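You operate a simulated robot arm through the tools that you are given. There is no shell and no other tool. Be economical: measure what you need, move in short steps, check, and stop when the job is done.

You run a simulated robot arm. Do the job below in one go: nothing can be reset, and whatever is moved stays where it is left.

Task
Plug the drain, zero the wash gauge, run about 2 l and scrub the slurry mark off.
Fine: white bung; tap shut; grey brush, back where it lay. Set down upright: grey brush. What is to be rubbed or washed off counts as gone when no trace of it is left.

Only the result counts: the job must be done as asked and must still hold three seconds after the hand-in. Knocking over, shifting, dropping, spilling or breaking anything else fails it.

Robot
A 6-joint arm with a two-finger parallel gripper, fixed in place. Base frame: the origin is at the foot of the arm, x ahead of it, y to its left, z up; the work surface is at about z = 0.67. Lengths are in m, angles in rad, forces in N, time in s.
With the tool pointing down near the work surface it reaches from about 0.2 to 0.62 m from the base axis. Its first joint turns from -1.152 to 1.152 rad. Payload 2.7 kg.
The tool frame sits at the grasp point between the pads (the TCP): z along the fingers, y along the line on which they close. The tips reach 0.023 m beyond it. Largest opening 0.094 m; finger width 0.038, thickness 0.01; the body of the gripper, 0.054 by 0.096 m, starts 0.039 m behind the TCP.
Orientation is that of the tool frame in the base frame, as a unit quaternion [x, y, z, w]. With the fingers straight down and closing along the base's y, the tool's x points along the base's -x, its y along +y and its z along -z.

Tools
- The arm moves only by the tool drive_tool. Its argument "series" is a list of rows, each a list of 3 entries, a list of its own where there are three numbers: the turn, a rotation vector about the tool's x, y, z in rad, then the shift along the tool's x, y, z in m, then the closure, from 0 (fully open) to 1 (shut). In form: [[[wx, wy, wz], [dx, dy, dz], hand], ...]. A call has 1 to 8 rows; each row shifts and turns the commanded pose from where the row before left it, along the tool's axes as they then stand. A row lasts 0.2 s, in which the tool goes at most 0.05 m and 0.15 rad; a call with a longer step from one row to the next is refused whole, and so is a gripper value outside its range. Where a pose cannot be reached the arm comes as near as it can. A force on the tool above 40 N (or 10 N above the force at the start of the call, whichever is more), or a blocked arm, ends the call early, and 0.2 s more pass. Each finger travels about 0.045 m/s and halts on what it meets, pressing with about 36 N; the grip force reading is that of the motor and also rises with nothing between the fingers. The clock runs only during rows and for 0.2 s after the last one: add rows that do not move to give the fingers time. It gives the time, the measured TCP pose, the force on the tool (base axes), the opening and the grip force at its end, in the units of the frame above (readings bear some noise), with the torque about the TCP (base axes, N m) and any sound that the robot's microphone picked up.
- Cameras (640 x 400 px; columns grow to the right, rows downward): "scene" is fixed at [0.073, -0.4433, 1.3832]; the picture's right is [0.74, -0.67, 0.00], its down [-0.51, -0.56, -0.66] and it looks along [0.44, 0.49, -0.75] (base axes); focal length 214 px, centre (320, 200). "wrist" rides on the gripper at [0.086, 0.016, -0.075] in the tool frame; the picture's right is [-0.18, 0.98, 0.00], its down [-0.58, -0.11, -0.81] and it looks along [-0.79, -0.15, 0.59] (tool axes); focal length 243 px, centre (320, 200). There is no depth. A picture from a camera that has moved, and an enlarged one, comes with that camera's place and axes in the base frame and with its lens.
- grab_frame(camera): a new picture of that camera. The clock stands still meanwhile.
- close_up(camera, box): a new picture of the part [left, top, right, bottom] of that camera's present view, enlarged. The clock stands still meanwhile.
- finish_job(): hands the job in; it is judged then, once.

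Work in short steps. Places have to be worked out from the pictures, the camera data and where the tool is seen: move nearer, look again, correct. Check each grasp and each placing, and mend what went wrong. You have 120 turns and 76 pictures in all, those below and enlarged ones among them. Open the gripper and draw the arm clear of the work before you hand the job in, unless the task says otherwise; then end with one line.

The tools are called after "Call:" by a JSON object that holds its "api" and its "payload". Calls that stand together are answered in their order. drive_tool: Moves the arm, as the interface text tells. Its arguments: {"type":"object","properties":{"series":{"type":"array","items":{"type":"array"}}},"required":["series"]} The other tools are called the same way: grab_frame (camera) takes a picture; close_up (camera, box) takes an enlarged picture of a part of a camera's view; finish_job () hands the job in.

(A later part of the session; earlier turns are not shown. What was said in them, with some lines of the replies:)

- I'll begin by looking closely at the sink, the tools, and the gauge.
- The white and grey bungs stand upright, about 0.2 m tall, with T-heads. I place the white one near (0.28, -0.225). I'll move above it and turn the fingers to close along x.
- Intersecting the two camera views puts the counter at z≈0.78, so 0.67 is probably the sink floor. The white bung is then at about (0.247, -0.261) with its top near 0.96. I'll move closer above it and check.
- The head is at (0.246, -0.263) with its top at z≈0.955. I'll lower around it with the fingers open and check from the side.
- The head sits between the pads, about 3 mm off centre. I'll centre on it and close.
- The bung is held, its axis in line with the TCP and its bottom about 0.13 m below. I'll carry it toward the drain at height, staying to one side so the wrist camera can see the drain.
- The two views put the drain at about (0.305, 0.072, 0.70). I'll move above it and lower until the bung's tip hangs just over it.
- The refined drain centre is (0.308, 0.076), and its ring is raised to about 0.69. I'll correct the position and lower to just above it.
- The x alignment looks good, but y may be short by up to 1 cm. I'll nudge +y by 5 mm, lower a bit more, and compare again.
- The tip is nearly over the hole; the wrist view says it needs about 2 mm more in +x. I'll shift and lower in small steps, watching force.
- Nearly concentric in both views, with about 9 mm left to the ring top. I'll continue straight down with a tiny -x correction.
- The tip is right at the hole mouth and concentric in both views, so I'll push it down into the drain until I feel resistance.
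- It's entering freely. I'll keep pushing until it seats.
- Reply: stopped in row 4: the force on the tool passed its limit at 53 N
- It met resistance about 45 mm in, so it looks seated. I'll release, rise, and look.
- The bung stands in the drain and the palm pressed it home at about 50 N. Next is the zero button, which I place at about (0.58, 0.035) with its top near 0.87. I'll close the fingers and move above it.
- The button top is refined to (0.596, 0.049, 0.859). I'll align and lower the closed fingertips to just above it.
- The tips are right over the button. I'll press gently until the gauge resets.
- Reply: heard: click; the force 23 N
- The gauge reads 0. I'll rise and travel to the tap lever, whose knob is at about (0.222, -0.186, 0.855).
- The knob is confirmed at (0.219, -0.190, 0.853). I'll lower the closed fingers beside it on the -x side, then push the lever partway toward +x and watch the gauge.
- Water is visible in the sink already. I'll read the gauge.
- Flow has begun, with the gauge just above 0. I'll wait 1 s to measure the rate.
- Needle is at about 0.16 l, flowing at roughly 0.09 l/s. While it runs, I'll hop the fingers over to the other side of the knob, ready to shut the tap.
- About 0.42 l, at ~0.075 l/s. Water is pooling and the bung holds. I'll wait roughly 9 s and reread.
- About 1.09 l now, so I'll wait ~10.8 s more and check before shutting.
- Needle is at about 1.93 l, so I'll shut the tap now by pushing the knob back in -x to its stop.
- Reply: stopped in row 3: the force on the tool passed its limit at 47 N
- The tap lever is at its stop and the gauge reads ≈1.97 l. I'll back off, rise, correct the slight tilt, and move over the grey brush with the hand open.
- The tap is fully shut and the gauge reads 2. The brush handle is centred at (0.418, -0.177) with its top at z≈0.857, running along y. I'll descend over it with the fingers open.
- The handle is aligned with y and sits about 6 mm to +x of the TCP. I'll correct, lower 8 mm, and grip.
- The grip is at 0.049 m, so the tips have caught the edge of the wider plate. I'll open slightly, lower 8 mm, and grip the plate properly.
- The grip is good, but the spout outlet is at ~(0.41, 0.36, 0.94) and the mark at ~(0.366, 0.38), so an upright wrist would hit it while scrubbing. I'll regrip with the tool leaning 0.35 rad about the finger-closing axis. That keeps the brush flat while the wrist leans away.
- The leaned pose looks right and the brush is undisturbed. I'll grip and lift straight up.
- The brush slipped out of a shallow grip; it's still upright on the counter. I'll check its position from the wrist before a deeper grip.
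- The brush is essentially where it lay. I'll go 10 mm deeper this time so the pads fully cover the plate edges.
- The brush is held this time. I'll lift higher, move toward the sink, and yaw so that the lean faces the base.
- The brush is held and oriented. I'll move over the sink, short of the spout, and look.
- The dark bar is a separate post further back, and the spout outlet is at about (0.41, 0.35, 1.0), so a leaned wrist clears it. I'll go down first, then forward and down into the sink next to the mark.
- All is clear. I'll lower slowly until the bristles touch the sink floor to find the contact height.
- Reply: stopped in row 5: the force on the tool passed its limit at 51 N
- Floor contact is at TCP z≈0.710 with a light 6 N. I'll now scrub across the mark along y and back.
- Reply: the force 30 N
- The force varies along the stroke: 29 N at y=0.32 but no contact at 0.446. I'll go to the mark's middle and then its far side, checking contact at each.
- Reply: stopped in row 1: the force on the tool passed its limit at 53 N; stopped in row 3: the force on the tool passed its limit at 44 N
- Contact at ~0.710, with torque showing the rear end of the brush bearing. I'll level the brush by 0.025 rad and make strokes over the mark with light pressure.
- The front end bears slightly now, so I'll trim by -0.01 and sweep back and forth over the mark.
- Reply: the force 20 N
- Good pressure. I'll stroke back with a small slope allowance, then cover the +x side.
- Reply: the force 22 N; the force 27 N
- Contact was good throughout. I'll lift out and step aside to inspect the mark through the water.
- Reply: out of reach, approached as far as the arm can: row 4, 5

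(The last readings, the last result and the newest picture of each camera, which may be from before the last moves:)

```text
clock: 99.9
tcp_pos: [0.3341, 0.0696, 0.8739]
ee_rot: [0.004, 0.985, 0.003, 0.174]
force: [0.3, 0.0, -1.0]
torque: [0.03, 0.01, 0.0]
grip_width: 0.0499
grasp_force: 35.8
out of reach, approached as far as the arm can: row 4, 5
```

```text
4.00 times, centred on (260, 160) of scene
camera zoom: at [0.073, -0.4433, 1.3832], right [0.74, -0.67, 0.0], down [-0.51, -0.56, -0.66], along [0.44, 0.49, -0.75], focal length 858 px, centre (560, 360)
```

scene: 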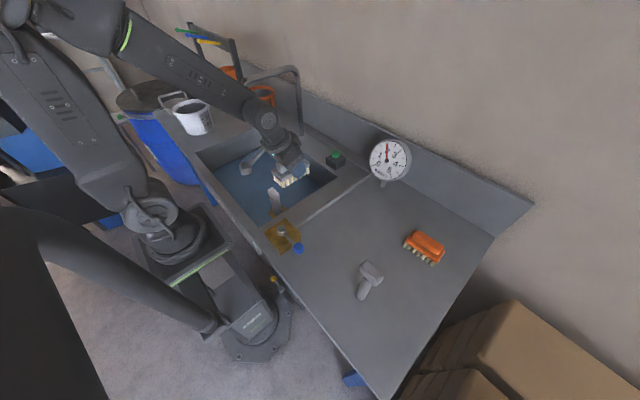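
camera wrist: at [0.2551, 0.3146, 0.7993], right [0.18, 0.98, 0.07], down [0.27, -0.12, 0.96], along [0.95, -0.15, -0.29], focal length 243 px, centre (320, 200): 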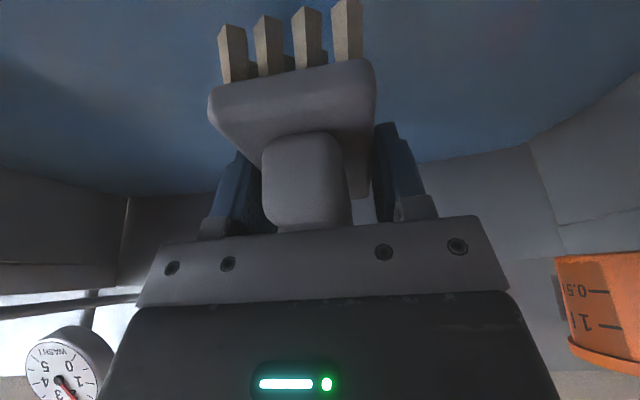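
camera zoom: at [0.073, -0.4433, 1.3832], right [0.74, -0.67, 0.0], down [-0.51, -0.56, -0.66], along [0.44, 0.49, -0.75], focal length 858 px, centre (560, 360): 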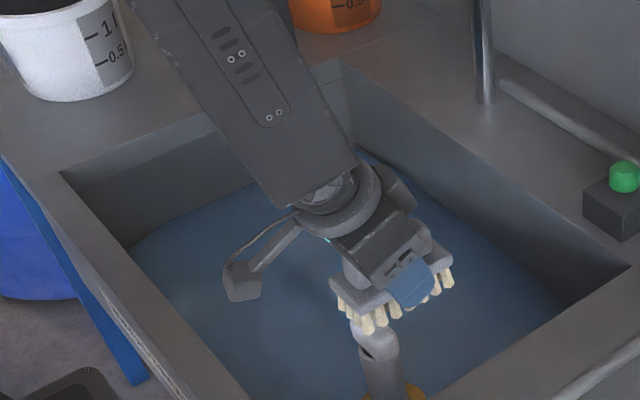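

Close to the bung's top, so I'll raise straight up before going on.

Call:
{"api": "drive_tool", "payload": {"series": [[[0, 0, 0], [-0.0137, 0.01, -0.0376], 1], [[0, 0, 0], [-0.0137, 0, -0.0376], 1], [[0, 0, 0], [-0.0137, 0, -0.0376], 1], [[0, 0, 0], [-0.0034, 0, -0.0094], 1], [[0, 0, 0], [0, 0, 0], 1]]}}

Call:
{"api": "drive_tool", "payload": {"series": [[[0, 0, 0], [0, -0.04, 0], 1], [[0, 0, 0], [0, -0.04, 0], 1], [[0, 0, 0], [0, 0, 0], 1]]}}

Call:
{"api": "close_up", "payload": {"camera": "scene", "box": [180, 110, 340, 210]}}

```text
clock: 101.1
tcp_pos: [0.339, 0.0765, 0.9957]
ee_rot: [0.002, 0.985, 0.004, 0.175]
force: [0.1, -0.9, -0.8]
torque: [-0.01, 0.0, -0.01]
grip_width: 0.0494
grasp_force: 36.2
out of reach, approached as far as the arm can: row 1, 2
```

```text
clock: 101.9
tcp_pos: [0.3407, -0.0017, 0.9933]
ee_rot: [0.003, 0.985, 0.002, 0.174]
force: [-0.8, 0.9, -1.6]
torque: [0.01, 0.01, -0.01]
grip_width: 0.0497
grasp_force: 36.1
```

```text
4.00 times, centred on (260, 160) of scene
camera zoom: at [0.073, -0.4433, 1.3832], right [0.74, -0.67, 0.0], down [-0.51, -0.56, -0.66], along [0.44, 0.49, -0.75], focal length 858 px, centre (560, 360)
```

zoom: 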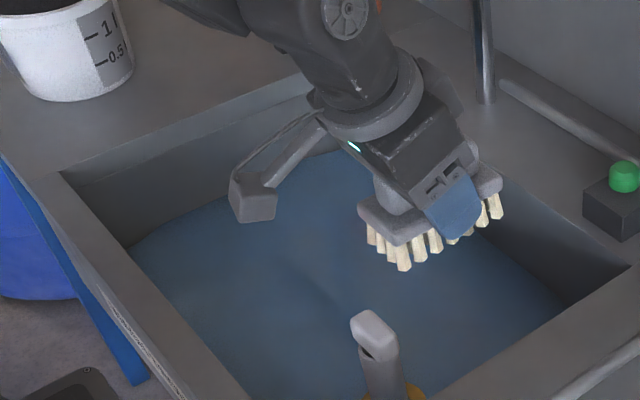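

I'll zoom closely into where the mark was.

Call:
{"api": "close_up", "payload": {"camera": "scene", "box": [232, 160, 280, 190]}}

```text
13.33 times, centred on (256, 175) of scene
camera zoom: at [0.073, -0.4433, 1.3832], right [0.74, -0.67, 0.0], down [-0.51, -0.56, -0.66], along [0.44, 0.49, -0.75], focal length 2860 px, centre (1173, 533)
```

zoom: 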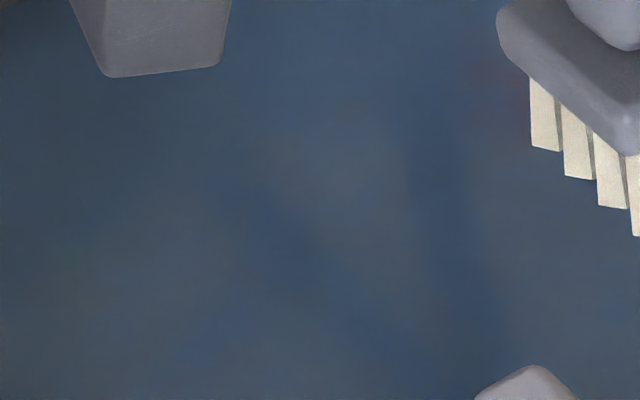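

Nothing shows, but the water hides the floor, so I'll make a second thorough pass with the brush trimmed so its front end also bears. First I'll return over the sink.

Call:
{"api": "drive_tool", "payload": {"series": [[[0, 0, 0], [0.0047, 0.045, -0.0017], 1], [[0, 0, 0], [0.0047, 0.045, -0.0017], 1], [[0, 0, 0], [0.0047, 0.045, -0.0017], 1], [[0, 0, 0], [0.0047, 0.045, -0.0017], 1], [[0, 0, 0], [0.0047, 0.045, -0.0017], 1], [[0, 0, 0], [0.0047, 0.045, -0.0017], 1], [[0, 0, 0], [0.0154, 0, 0.0423], 1], [[0, 0, 0], [0.0154, 0, 0.0423], 1]]}}

Call:
{"api": "drive_tool", "payload": {"series": [[[0, 0.01, 0], [-0.0235, 0.03, 0.0086], 1], [[0, 0, 0], [-0.0235, 0.03, 0.0086], 1], [[0, 0, 0], [0.0154, 0, 0.0423], 1], [[0, 0, 0], [0.0154, 0, 0.0423], 1], [[0, 0, 0], [0.0154, 0, 0.0423], 1], [[0, 0, 0], [0.0069, 0, 0.0188], 1], [[0, 0, 0], [0, 0, 0], 1]]}}

```text
clock: 103.7
tcp_pos: [0.3099, 0.2674, 0.9042]
ee_rot: [0.003, 0.985, 0.004, 0.175]
force: [0.1, 0.5, -1.4]
torque: [0.02, 0.01, -0.02]
grip_width: 0.0497
grasp_force: 35.9
```

```text
clock: 105.3
tcp_pos: [0.362, 0.3301, 0.75]
ee_rot: [0.001, 0.986, 0.004, 0.17]
force: [0.9, 0.4, -1.6]
torque: [0.01, 0.0, 0.0]
grip_width: 0.0494
grasp_force: 36.5
```

Lowering to contact for the second pass.

Call:
{"api": "drive_tool", "payload": {"series": [[[0, 0, 0], [0.0069, 0, 0.0188], 1], [[0, 0, 0], [0.0058, 0, 0.016], 1], [[0, 0, 0], [0.0007, 0, 0.0019], 1], [[0, 0, 0], [0.0003, 0, 0.0009], 1], [[0, 0, 0], [0, 0, 0], 1]]}}

```text
clock: 106.5
tcp_pos: [0.359, 0.3298, 0.7128]
ee_rot: [0.002, 0.986, 0.003, 0.169]
force: [-0.2, 0.1, -1.0]
torque: [0.01, -0.01, 0.0]
grip_width: 0.0497
grasp_force: 36.1
```

Call:
{"api": "drive_tool", "payload": {"series": [[[0, 0, 0], [0.0007, 0, 0.0019], 1], [[0, 0, 0], [0.0004, 0, 0.0011], 1], [[0, 0, 0], [0, 0, 0], 1]]}}

```text
clock: 107.3
tcp_pos: [0.3599, 0.3301, 0.7096]
ee_rot: [0.002, 0.986, 0.002, 0.168]
force: [0.2, -0.5, -1.2]
torque: [-0.01, 0.02, 0.02]
grip_width: 0.0493
grasp_force: 36.5
```

Not yet in contact at 0.7096, so I'll go a little lower in 1 mm steps.

Call:
{"api": "drive_tool", "payload": {"series": [[[0, 0, 0], [0.0003, 0, 0.0009], 1], [[0, 0, 0], [0.0002, 0, 0.0006], 1], [[0, 0, 0], [0, 0, 0], 1]]}}

```text
clock: 108.1
tcp_pos: [0.3605, 0.33, 0.7075]
ee_rot: [0.003, 0.985, 0.004, 0.171]
force: [-7.8, 2.7, 24.9]
torque: [-0.35, 1.11, -0.14]
grip_width: 0.0495
grasp_force: 36.2
```

In contact at 25 N with the rear still bearing more. I'll trim the nose down 0.02 and stroke.

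Call:
{"api": "drive_tool", "payload": {"series": [[[0, 0.02, 0], [-0.0001, 0, -0.0003], 1], [[0, 0, 0], [0, 0.02, 0], 1], [[0, 0, 0], [0, 0.02, 0.0002], 1], [[0, 0, 0], [0, 0.02, 0.0002], 1], [[0, 0, 0], [0, 0.02, 0.0002], 1], [[0, 0, 0], [0, 0.02, 0.0002], 1], [[0, 0, 0], [0, 0, 0], 1]]}}

Call:
{"api": "drive_tool", "payload": {"series": [[[0, 0, 0], [0, -0.02, 0], 1], [[0, 0, 0], [0, -0.02, -0.0002], 1], [[0, 0, 0], [0, -0.02, -0.0002], 1], [[0, 0, 0], [0, -0.02, -0.0002], 1], [[0, 0, 0], [0, -0.02, -0.0002], 1], [[0, 0, 0], [0, 0, 0], 1]]}}

```text
clock: 109.7
tcp_pos: [0.3604, 0.4279, 0.7077]
ee_rot: [0.002, 0.987, 0.004, 0.16]
force: [0.8, -3.9, 17.3]
torque: [-0.59, -0.69, -0.09]
grip_width: 0.0497
grasp_force: 36.4
```

```text
clock: 111.1
tcp_pos: [0.3623, 0.329, 0.7092]
ee_rot: [0.002, 0.987, 0.003, 0.16]
force: [1.8, 3.6, 12.1]
torque: [-0.14, -0.23, 0.1]
grip_width: 0.0498
grasp_force: 36.0
```

Now front and centre bear well. I'll repeat the strokes at x≈0.39, then at ≈0.34.

Call:
{"api": "drive_tool", "payload": {"series": [[[0, 0, 0], [-0.0285, 0, 0.0094], 1], [[0, 0, 0], [0, 0.02, 0.0002], 1], [[0, 0, 0], [0, 0.02, 0.0002], 1], [[0, 0, 0], [0, 0.02, 0.0002], 1], [[0, 0, 0], [0, 0.02, 0.0002], 1], [[0, 0, 0], [0, 0.02, 0.0002], 1], [[0, 0, 0], [0, 0, 0], 1]]}}

Call:
{"api": "drive_tool", "payload": {"series": [[[0, 0, 0], [0, -0.02, 0], 1], [[0, 0, 0], [0, -0.02, -0.0002], 1], [[0, 0, 0], [0, -0.02, -0.0002], 1], [[0, 0, 0], [0, -0.02, -0.0002], 1], [[0, 0, 0], [0, -0.02, -0.0002], 1], [[0, 0, 0], [0, 0, 0], 1]]}}

Call:
{"api": "drive_tool", "payload": {"series": [[[0, 0, 0], [0.0237, 0, -0.0078], 1], [[0, 0, 0], [0.0237, 0, -0.0078], 1], [[0, 0, 0], [0, 0.02, 0.0002], 1], [[0, 0, 0], [0, 0.02, 0.0002], 1], [[0, 0, 0], [0, 0.02, 0.0002], 1], [[0, 0, 0], [0, 0.02, 0.0002], 1], [[0, 0, 0], [0, 0.02, 0.0002], 1], [[0, 0, 0], [0, 0, 0], 1]]}}

Call:
{"api": "drive_tool", "payload": {"series": [[[0, 0, 0], [0, -0.02, 0], 1], [[0, 0, 0], [0, -0.02, -0.0002], 1], [[0, 0, 0], [0, -0.02, -0.0002], 1], [[0, 0, 0], [0, -0.02, -0.0002], 1], [[0, 0, 0], [0, -0.02, -0.0002], 1], [[0, 0, 0], [0, 0, 0], 1]]}}

```text
clock: 112.7
tcp_pos: [0.3903, 0.4305, 0.7072]
ee_rot: [0.003, 0.987, 0.004, 0.16]
force: [-0.6, -5.7, 20.9]
torque: [-0.38, -0.11, 0.0]
grip_width: 0.0497
grasp_force: 36.1
```

```text
clock: 114.1
tcp_pos: [0.3912, 0.3274, 0.7083]
ee_rot: [0.002, 0.987, 0.004, 0.158]
force: [1.6, -0.6, 2.0]
torque: [0.09, -0.28, -0.05]
grip_width: 0.0495
grasp_force: 36.0
```

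```text
clock: 115.9
tcp_pos: [0.3425, 0.4313, 0.7076]
ee_rot: [0.002, 0.987, 0.004, 0.16]
force: [-0.3, -6.1, 26.6]
torque: [-0.56, 0.36, 0.23]
grip_width: 0.0495
grasp_force: 36.4
```

```text
clock: 117.3
tcp_pos: [0.3412, 0.3284, 0.7071]
ee_rot: [0.003, 0.987, 0.004, 0.161]
force: [4.8, 6.8, 21.5]
torque: [0.04, 0.53, -0.2]
grip_width: 0.0497
grasp_force: 36.5
```

Even pressure everywhere. I'll add a few cross strokes along x for completeness.

Call:
{"api": "drive_tool", "payload": {"series": [[[0, 0, 0], [0, 0.025, 0], 1], [[0, 0, 0], [-0.019, 0, 0.0065], 1], [[0, 0, 0], [-0.019, 0, 0.0065], 1], [[0, 0, 0], [-0.019, 0, 0.0065], 1], [[0, 0, 0], [0, 0.025, 0], 1], [[0, 0, 0], [0.019, 0, -0.0065], 1], [[0, 0, 0], [0.019, 0, -0.0065], 1], [[0, 0, 0], [0.019, 0, -0.0065], 1]]}}

Call:
{"api": "drive_tool", "payload": {"series": [[[0, 0, 0], [0, 0.025, 0.0002], 1], [[0, 0, 0], [-0.019, 0, 0.0065], 1], [[0, 0, 0], [-0.019, 0, 0.0065], 1], [[0, 0, 0], [-0.019, 0, 0.0065], 1], [[0, 0, 0], [0, 0, 0], 1]]}}

```text
clock: 119.1
tcp_pos: [0.3388, 0.3794, 0.7099]
ee_rot: [0.002, 0.987, 0.004, 0.161]
force: [0.8, -0.6, -1.5]
torque: [-0.01, 0.04, 0.01]
grip_width: 0.0494
grasp_force: 36.0
```

```text
clock: 120.3
tcp_pos: [0.4016, 0.4053, 0.7082]
ee_rot: [0.002, 0.987, 0.004, 0.159]
force: [-4.1, -1.1, 10.7]
torque: [-0.32, 0.4, -0.1]
grip_width: 0.0495
grasp_force: 35.8
```

Scrubbing is done. Next I'll lift out clear of the spout and head back to the counter at height.

Call:
{"api": "drive_tool", "payload": {"series": [[[0, 0, 0], [-0.0127, 0, -0.0379], 1], [[0, 0, 0], [-0.0127, 0, -0.0379], 1], [[0, 0, 0], [0.0284, -0.035, -0.0095], 1], [[0, 0, 0], [0.0284, -0.035, -0.0095], 1], [[0, 0, 0], [-0.0127, -0.02, -0.0379], 1], [[0, 0, 0], [-0.0127, -0.02, -0.0379], 1], [[0, 0, 0], [-0.0127, 0, -0.0379], 1], [[0, 0, 0], [-0.0127, 0, -0.0379], 1]]}}

Call:
{"api": "drive_tool", "payload": {"series": [[[0, 0, 0], [-0.0127, 0, -0.0379], 1], [[0, 0, 0], [0, -0.045, 0], 1], [[0, 0, 0], [0, -0.045, 0], 1], [[0, 0, 0], [0, -0.045, 0], 1], [[0, 0, 0], [0, -0.045, 0], 1], [[0, 0, 0], [0, -0.045, 0], 1], [[0, 0, 0], [0, -0.045, 0], 1], [[0, 0, 0], [0, 0, 0], 1]]}}

```text
clock: 122.1
tcp_pos: [0.3404, 0.2918, 0.9461]
ee_rot: [0.002, 0.987, 0.003, 0.159]
force: [0.2, 0.1, -1.6]
torque: [0.0, 0.03, -0.03]
grip_width: 0.0495
grasp_force: 36.0
```

```text
clock: 123.9
tcp_pos: [0.3411, 0.02, 0.9815]
ee_rot: [0.002, 0.987, 0.003, 0.16]
force: [0.2, 0.0, -1.4]
torque: [0.01, 0.01, -0.02]
grip_width: 0.0494
grasp_force: 36.5
```

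Now yaw back by 90° about the vertical.

Call:
{"api": "drive_tool", "payload": {"series": [[[0, 0, 0], [0, -0.04, 0], 1], [[0, 0, 0], [0, -0.03, 0], 1], [[0.0469, 0, 0.1403], [0, 0, 0], 1], [[0.0469, 0, 0.1403], [0, 0, 0], 1], [[0.0469, 0, 0.1403], [0, 0, 0], 1], [[0.0469, 0, 0.1403], [0, 0, 0], 1], [[0.0469, 0, 0.1403], [0, 0, 0], 1], [[0.0469, 0, 0.1403], [0, 0, 0], 1]]}}

Call:
{"api": "drive_tool", "payload": {"series": [[[0.0469, 0, 0.1403], [0, 0, 0], 1], [[0.0469, 0, 0.1403], [0, 0, 0], 1], [[0.0469, 0, 0.1403], [0, 0, 0], 1], [[0.0469, 0, 0.1403], [0, 0, 0], 1], [[0.0288, 0, 0.0861], [0, 0, 0], 1], [[0, 0, 0], [0, 0, 0], 1]]}}

```text
clock: 125.7
tcp_pos: [0.3406, -0.0483, 0.9826]
ee_rot: [0.427, 0.891, -0.066, 0.142]
force: [0.4, 0.7, -0.9]
torque: [0.01, -0.04, -0.01]
grip_width: 0.0496
grasp_force: 36.0
```

```text
clock: 127.1
tcp_pos: [0.339, -0.0494, 0.9839]
ee_rot: [0.699, 0.697, -0.112, 0.111]
force: [-0.2, 0.5, -0.7]
torque: [0.04, -0.01, 0.01]
grip_width: 0.0494
grasp_force: 35.8
```

Orientation is restored. I'll move above the brush's original spot (0.422, -0.179) and lower to just above the counter.

Call:
{"api": "drive_tool", "payload": {"series": [[[0, 0, 0], [-0.0307, 0.0208, 0.01], 1], [[0, 0, 0], [-0.0307, 0.0208, 0.01], 1], [[0, 0, 0], [-0.0307, 0.0208, 0.01], 1], [[0, 0, 0], [-0.0307, 0.0208, 0.01], 1], [[0, 0, 0], [0.0103, 0, 0.0316], 1], [[0, 0, 0], [0.0103, 0, 0.0316], 1], [[0, 0, 0], [0.0103, 0, 0.0316], 1], [[0, 0, 0], [0, 0, 0], 1]]}}

Call:
{"api": "close_up", "payload": {"camera": "scene", "box": [310, 170, 390, 230]}}

```text
clock: 128.9
tcp_pos: [0.4194, -0.1785, 0.886]
ee_rot: [0.7, 0.697, -0.113, 0.11]
force: [0.5, -0.2, -1.5]
torque: [-0.01, -0.01, -0.01]
grip_width: 0.0495
grasp_force: 35.6
```

```text
6.67 times, centred on (350, 200) of scene
camera zoom: at [0.073, -0.4433, 1.3832], right [0.74, -0.67, 0.0], down [-0.51, -0.56, -0.66], along [0.44, 0.49, -0.75], focal length 1430 px, centre (120, 200)
```

zoom: 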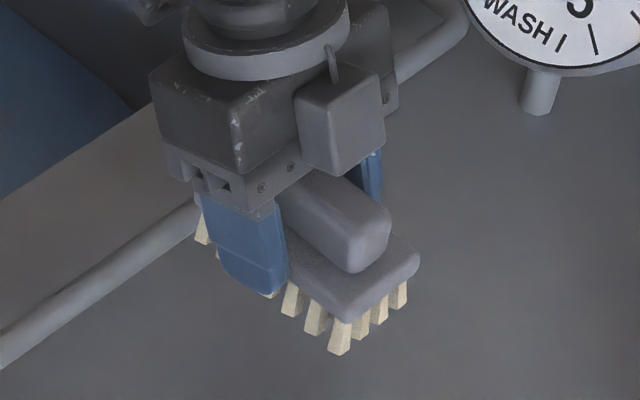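

Comparing with the earlier pictures, the brush slid about 12 mm along its length (-y) in the grip. I'll compensate with +12 mm in y, then lower to contact.

Call:
{"api": "drive_tool", "payload": {"series": [[[0, 0, 0], [0.0176, 0.0026, 0.0153], 1], [[0, 0, 0], [0.0056, 0, 0.0171], 1], [[0, 0, 0], [0, 0, 0], 1]]}}

Call:
{"api": "drive_tool", "payload": {"series": [[[0, 0, 0], [0.0009, 0, 0.0029], 1], [[0, 0, 0], [0.0006, 0, 0.0019], 1], [[0, 0, 0], [0.0003, 0, 0.001], 1], [[0, 0, 0], [0, 0, 0], 1]]}}

Call:
{"api": "close_up", "payload": {"camera": "scene", "box": [310, 170, 390, 230]}}

```text
clock: 129.7
tcp_pos: [0.4252, -0.1673, 0.8448]
ee_rot: [0.699, 0.697, -0.112, 0.11]
force: [-1.1, -0.1, -0.5]
torque: [-0.03, 0.02, -0.01]
grip_width: 0.0496
grasp_force: 36.2
```

```text
clock: 130.7
tcp_pos: [0.4255, -0.1659, 0.8408]
ee_rot: [0.699, 0.697, -0.112, 0.11]
force: [0.3, -0.1, -1.4]
torque: [0.03, 0.01, 0.03]
grip_width: 0.0495
grasp_force: 36.8
```

```text
6.67 times, centred on (350, 200) of scene
camera zoom: at [0.073, -0.4433, 1.3832], right [0.74, -0.67, 0.0], down [-0.51, -0.56, -0.66], along [0.44, 0.49, -0.75], focal length 1430 px, centre (120, 200)
```

zoom: 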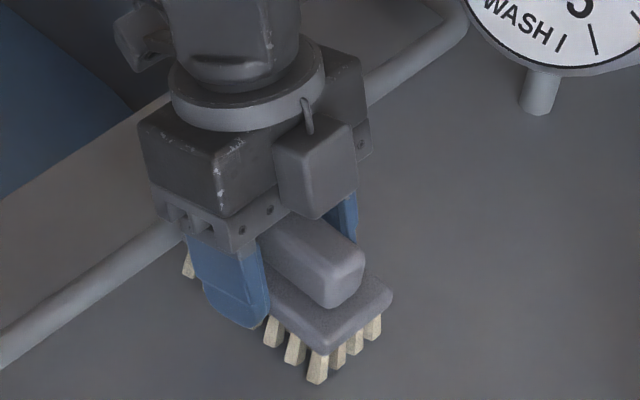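

Almost there; the pose needs about 3 mm in -x and ~5 mm lower. I'll lower until contact.

Call:
{"api": "drive_tool", "payload": {"series": [[[0, 0, 0], [0.0006, -0.003, 0.0019], 1], [[0, 0, 0], [0.0006, 0, 0.0019], 1], [[0, 0, 0], [0.0003, 0, 0.001], 1], [[0, 0, 0], [0, 0, 0], 1]]}}

```text
clock: 131.7
tcp_pos: [0.4242, -0.1672, 0.8377]
ee_rot: [0.699, 0.697, -0.111, 0.113]
force: [-6.4, 4.7, 36.0]
torque: [-0.23, 0.26, -0.11]
grip_width: 0.0497
grasp_force: 35.9
```

Bristles are on the counter. I'll ease the load, open, and withdraw along the tool axis.

Call:
{"api": "drive_tool", "payload": {"series": [[[0, 0, 0], [-0.0005, 0, -0.0014], 1], [[0, 0, 0], [0, 0, 0], 1], [[0, 0, 0], [0, 0, 0], 0], [[0, 0, 0], [0, 0, 0], 0], [[0, 0, 0], [0, 0, 0], 0], [[0, 0, 0], [0, 0, 0], 0], [[0, 0, 0], [0, 0, 0], 0]]}}

Call:
{"api": "drive_tool", "payload": {"series": [[[0, 0, 0], [-0.0062, 0, -0.019], 0], [[0, 0, 0], [-0.0124, 0, -0.038], 0], [[0, 0, 0], [-0.0124, 0, -0.038], 0], [[0, 0, 0], [-0.0124, 0, -0.038], 0], [[0, 0, 0], [-0.0124, 0, -0.038], 0], [[0, 0, 0], [0, 0, 0], 0]]}}

Call:
{"api": "close_up", "payload": {"camera": "scene", "box": [310, 170, 390, 230]}}

```text
clock: 133.3
tcp_pos: [0.4219, -0.165, 0.8353]
ee_rot: [0.699, 0.697, -0.111, 0.11]
force: [3.1, 5.8, 20.4]
torque: [0.5, 0.06, -0.09]
grip_width: 0.0942
grasp_force: 0.0
```

```text
clock: 134.7
tcp_pos: [0.4261, -0.163, 1.0157]
ee_rot: [0.699, 0.697, -0.113, 0.11]
force: [0.6, 0.2, 0.3]
torque: [0.0, 0.04, -0.02]
grip_width: 0.0938
grasp_force: 0.1
```

```text
6.67 times, centred on (350, 200) of scene
camera zoom: at [0.073, -0.4433, 1.3832], right [0.74, -0.67, 0.0], down [-0.51, -0.56, -0.66], along [0.44, 0.49, -0.75], focal length 1430 px, centre (120, 200)
```

zoom: 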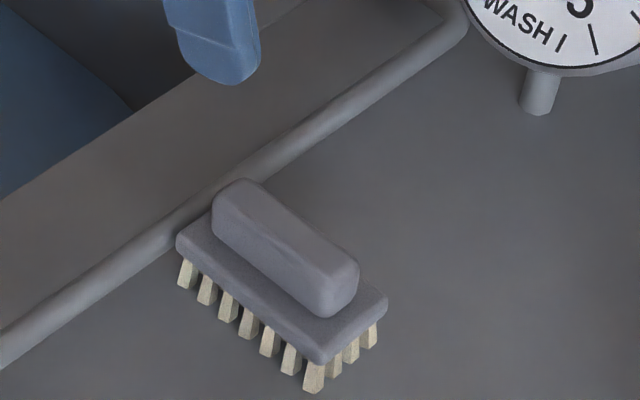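

The brush is upright within a millimetre or two of its original place. I'll draw the arm up and clear for a final check.

Call:
{"api": "drive_tool", "payload": {"series": [[[0, 0, 0], [-0.0124, 0, -0.038], 0], [[0, 0, 0], [-0.0124, 0, -0.038], 0], [[0, 0, 0], [-0.0124, 0, -0.038], 0], [[0, 0, 0], [-0.0124, 0, -0.038], 0], [[0, 0, 0], [0, 0, 0], 0]]}}

Call:
{"api": "grab_frame", "payload": {"camera": "scene"}}

Call:
{"api": "close_up", "payload": {"camera": "scene", "box": [180, 120, 310, 260]}}

Call:
{"api": "close_up", "payload": {"camera": "scene", "box": [360, 130, 420, 190]}}

```text
clock: 135.9
tcp_pos: [0.424, -0.1676, 1.1741]
ee_rot: [0.7, 0.697, -0.112, 0.109]
force: [-0.7, -0.6, 0.2]
torque: [-0.02, 0.02, 0.02]
grip_width: 0.0941
grasp_force: 0.1
```

```text
6 pictures are left
```

scene: 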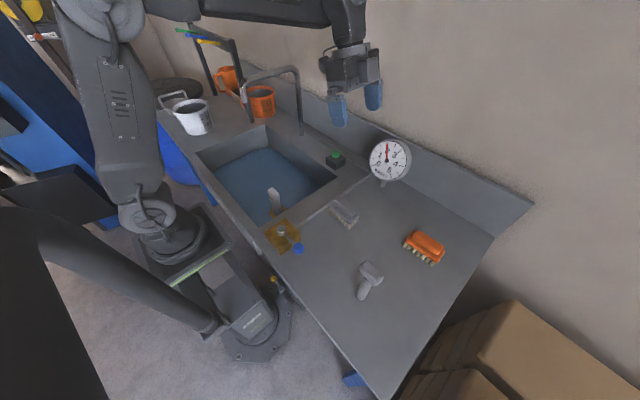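

```text
2.86 times, centred on (245, 190) of scene
camera zoom: at [0.073, -0.4433, 1.3832], right [0.74, -0.67, 0.0], down [-0.51, -0.56, -0.66], along [0.44, 0.49, -0.75], focal length 613 px, centre (534, 229)
```

zoom: 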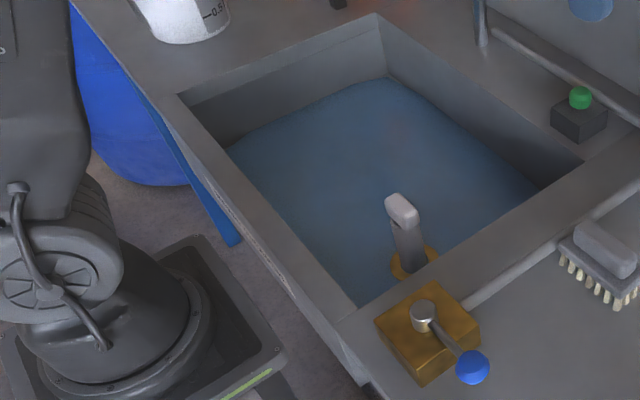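

```text
6.67 times, centred on (390, 160) of scene
camera zoom: at [0.073, -0.4433, 1.3832], right [0.74, -0.67, 0.0], down [-0.51, -0.56, -0.66], along [0.44, 0.49, -0.75], focal length 1430 px, centre (-147, 467)
```

zoom: 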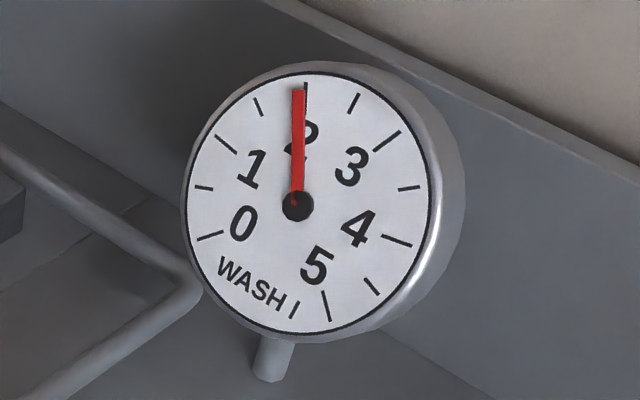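

The gauge holds at about 1.95–2 l, the tap is shut, the bung is in and the water is retained. One last close look at the mark's place.

Call:
{"api": "close_up", "payload": {"camera": "scene", "box": [220, 150, 290, 194]}}

```text
9.09 times, centred on (255, 172) of scene
camera zoom: at [0.073, -0.4433, 1.3832], right [0.74, -0.67, 0.0], down [-0.51, -0.56, -0.66], along [0.44, 0.49, -0.75], focal length 1950 px, centre (911, 454)
```

zoom: 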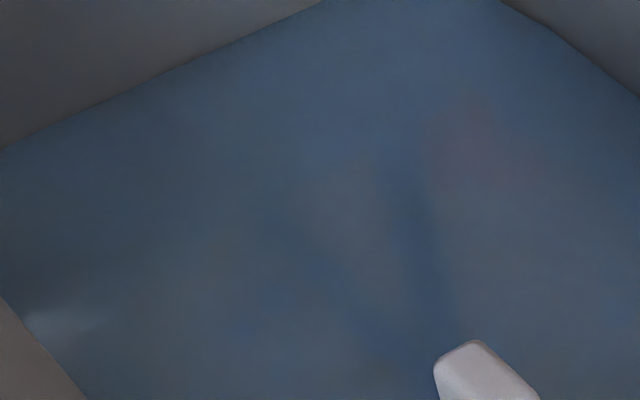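

No trace of the mark shows, only soft reflections. Everything is in place and the arm is clear with the hand open.

Call:
{"api": "finish_job", "payload": {}}

```text
The job is handed in.
```

I plugged the drain with the white bung, zeroed the gauge, ran about 2 l (needle at roughly 1.95–2) and shut the tap, scrubbed the slurry mark twice over, and set the grey brush down upright where it lay; no trace of the mark shows, but the water hides the sink floor, so I couldn't confirm that it is completely gone.
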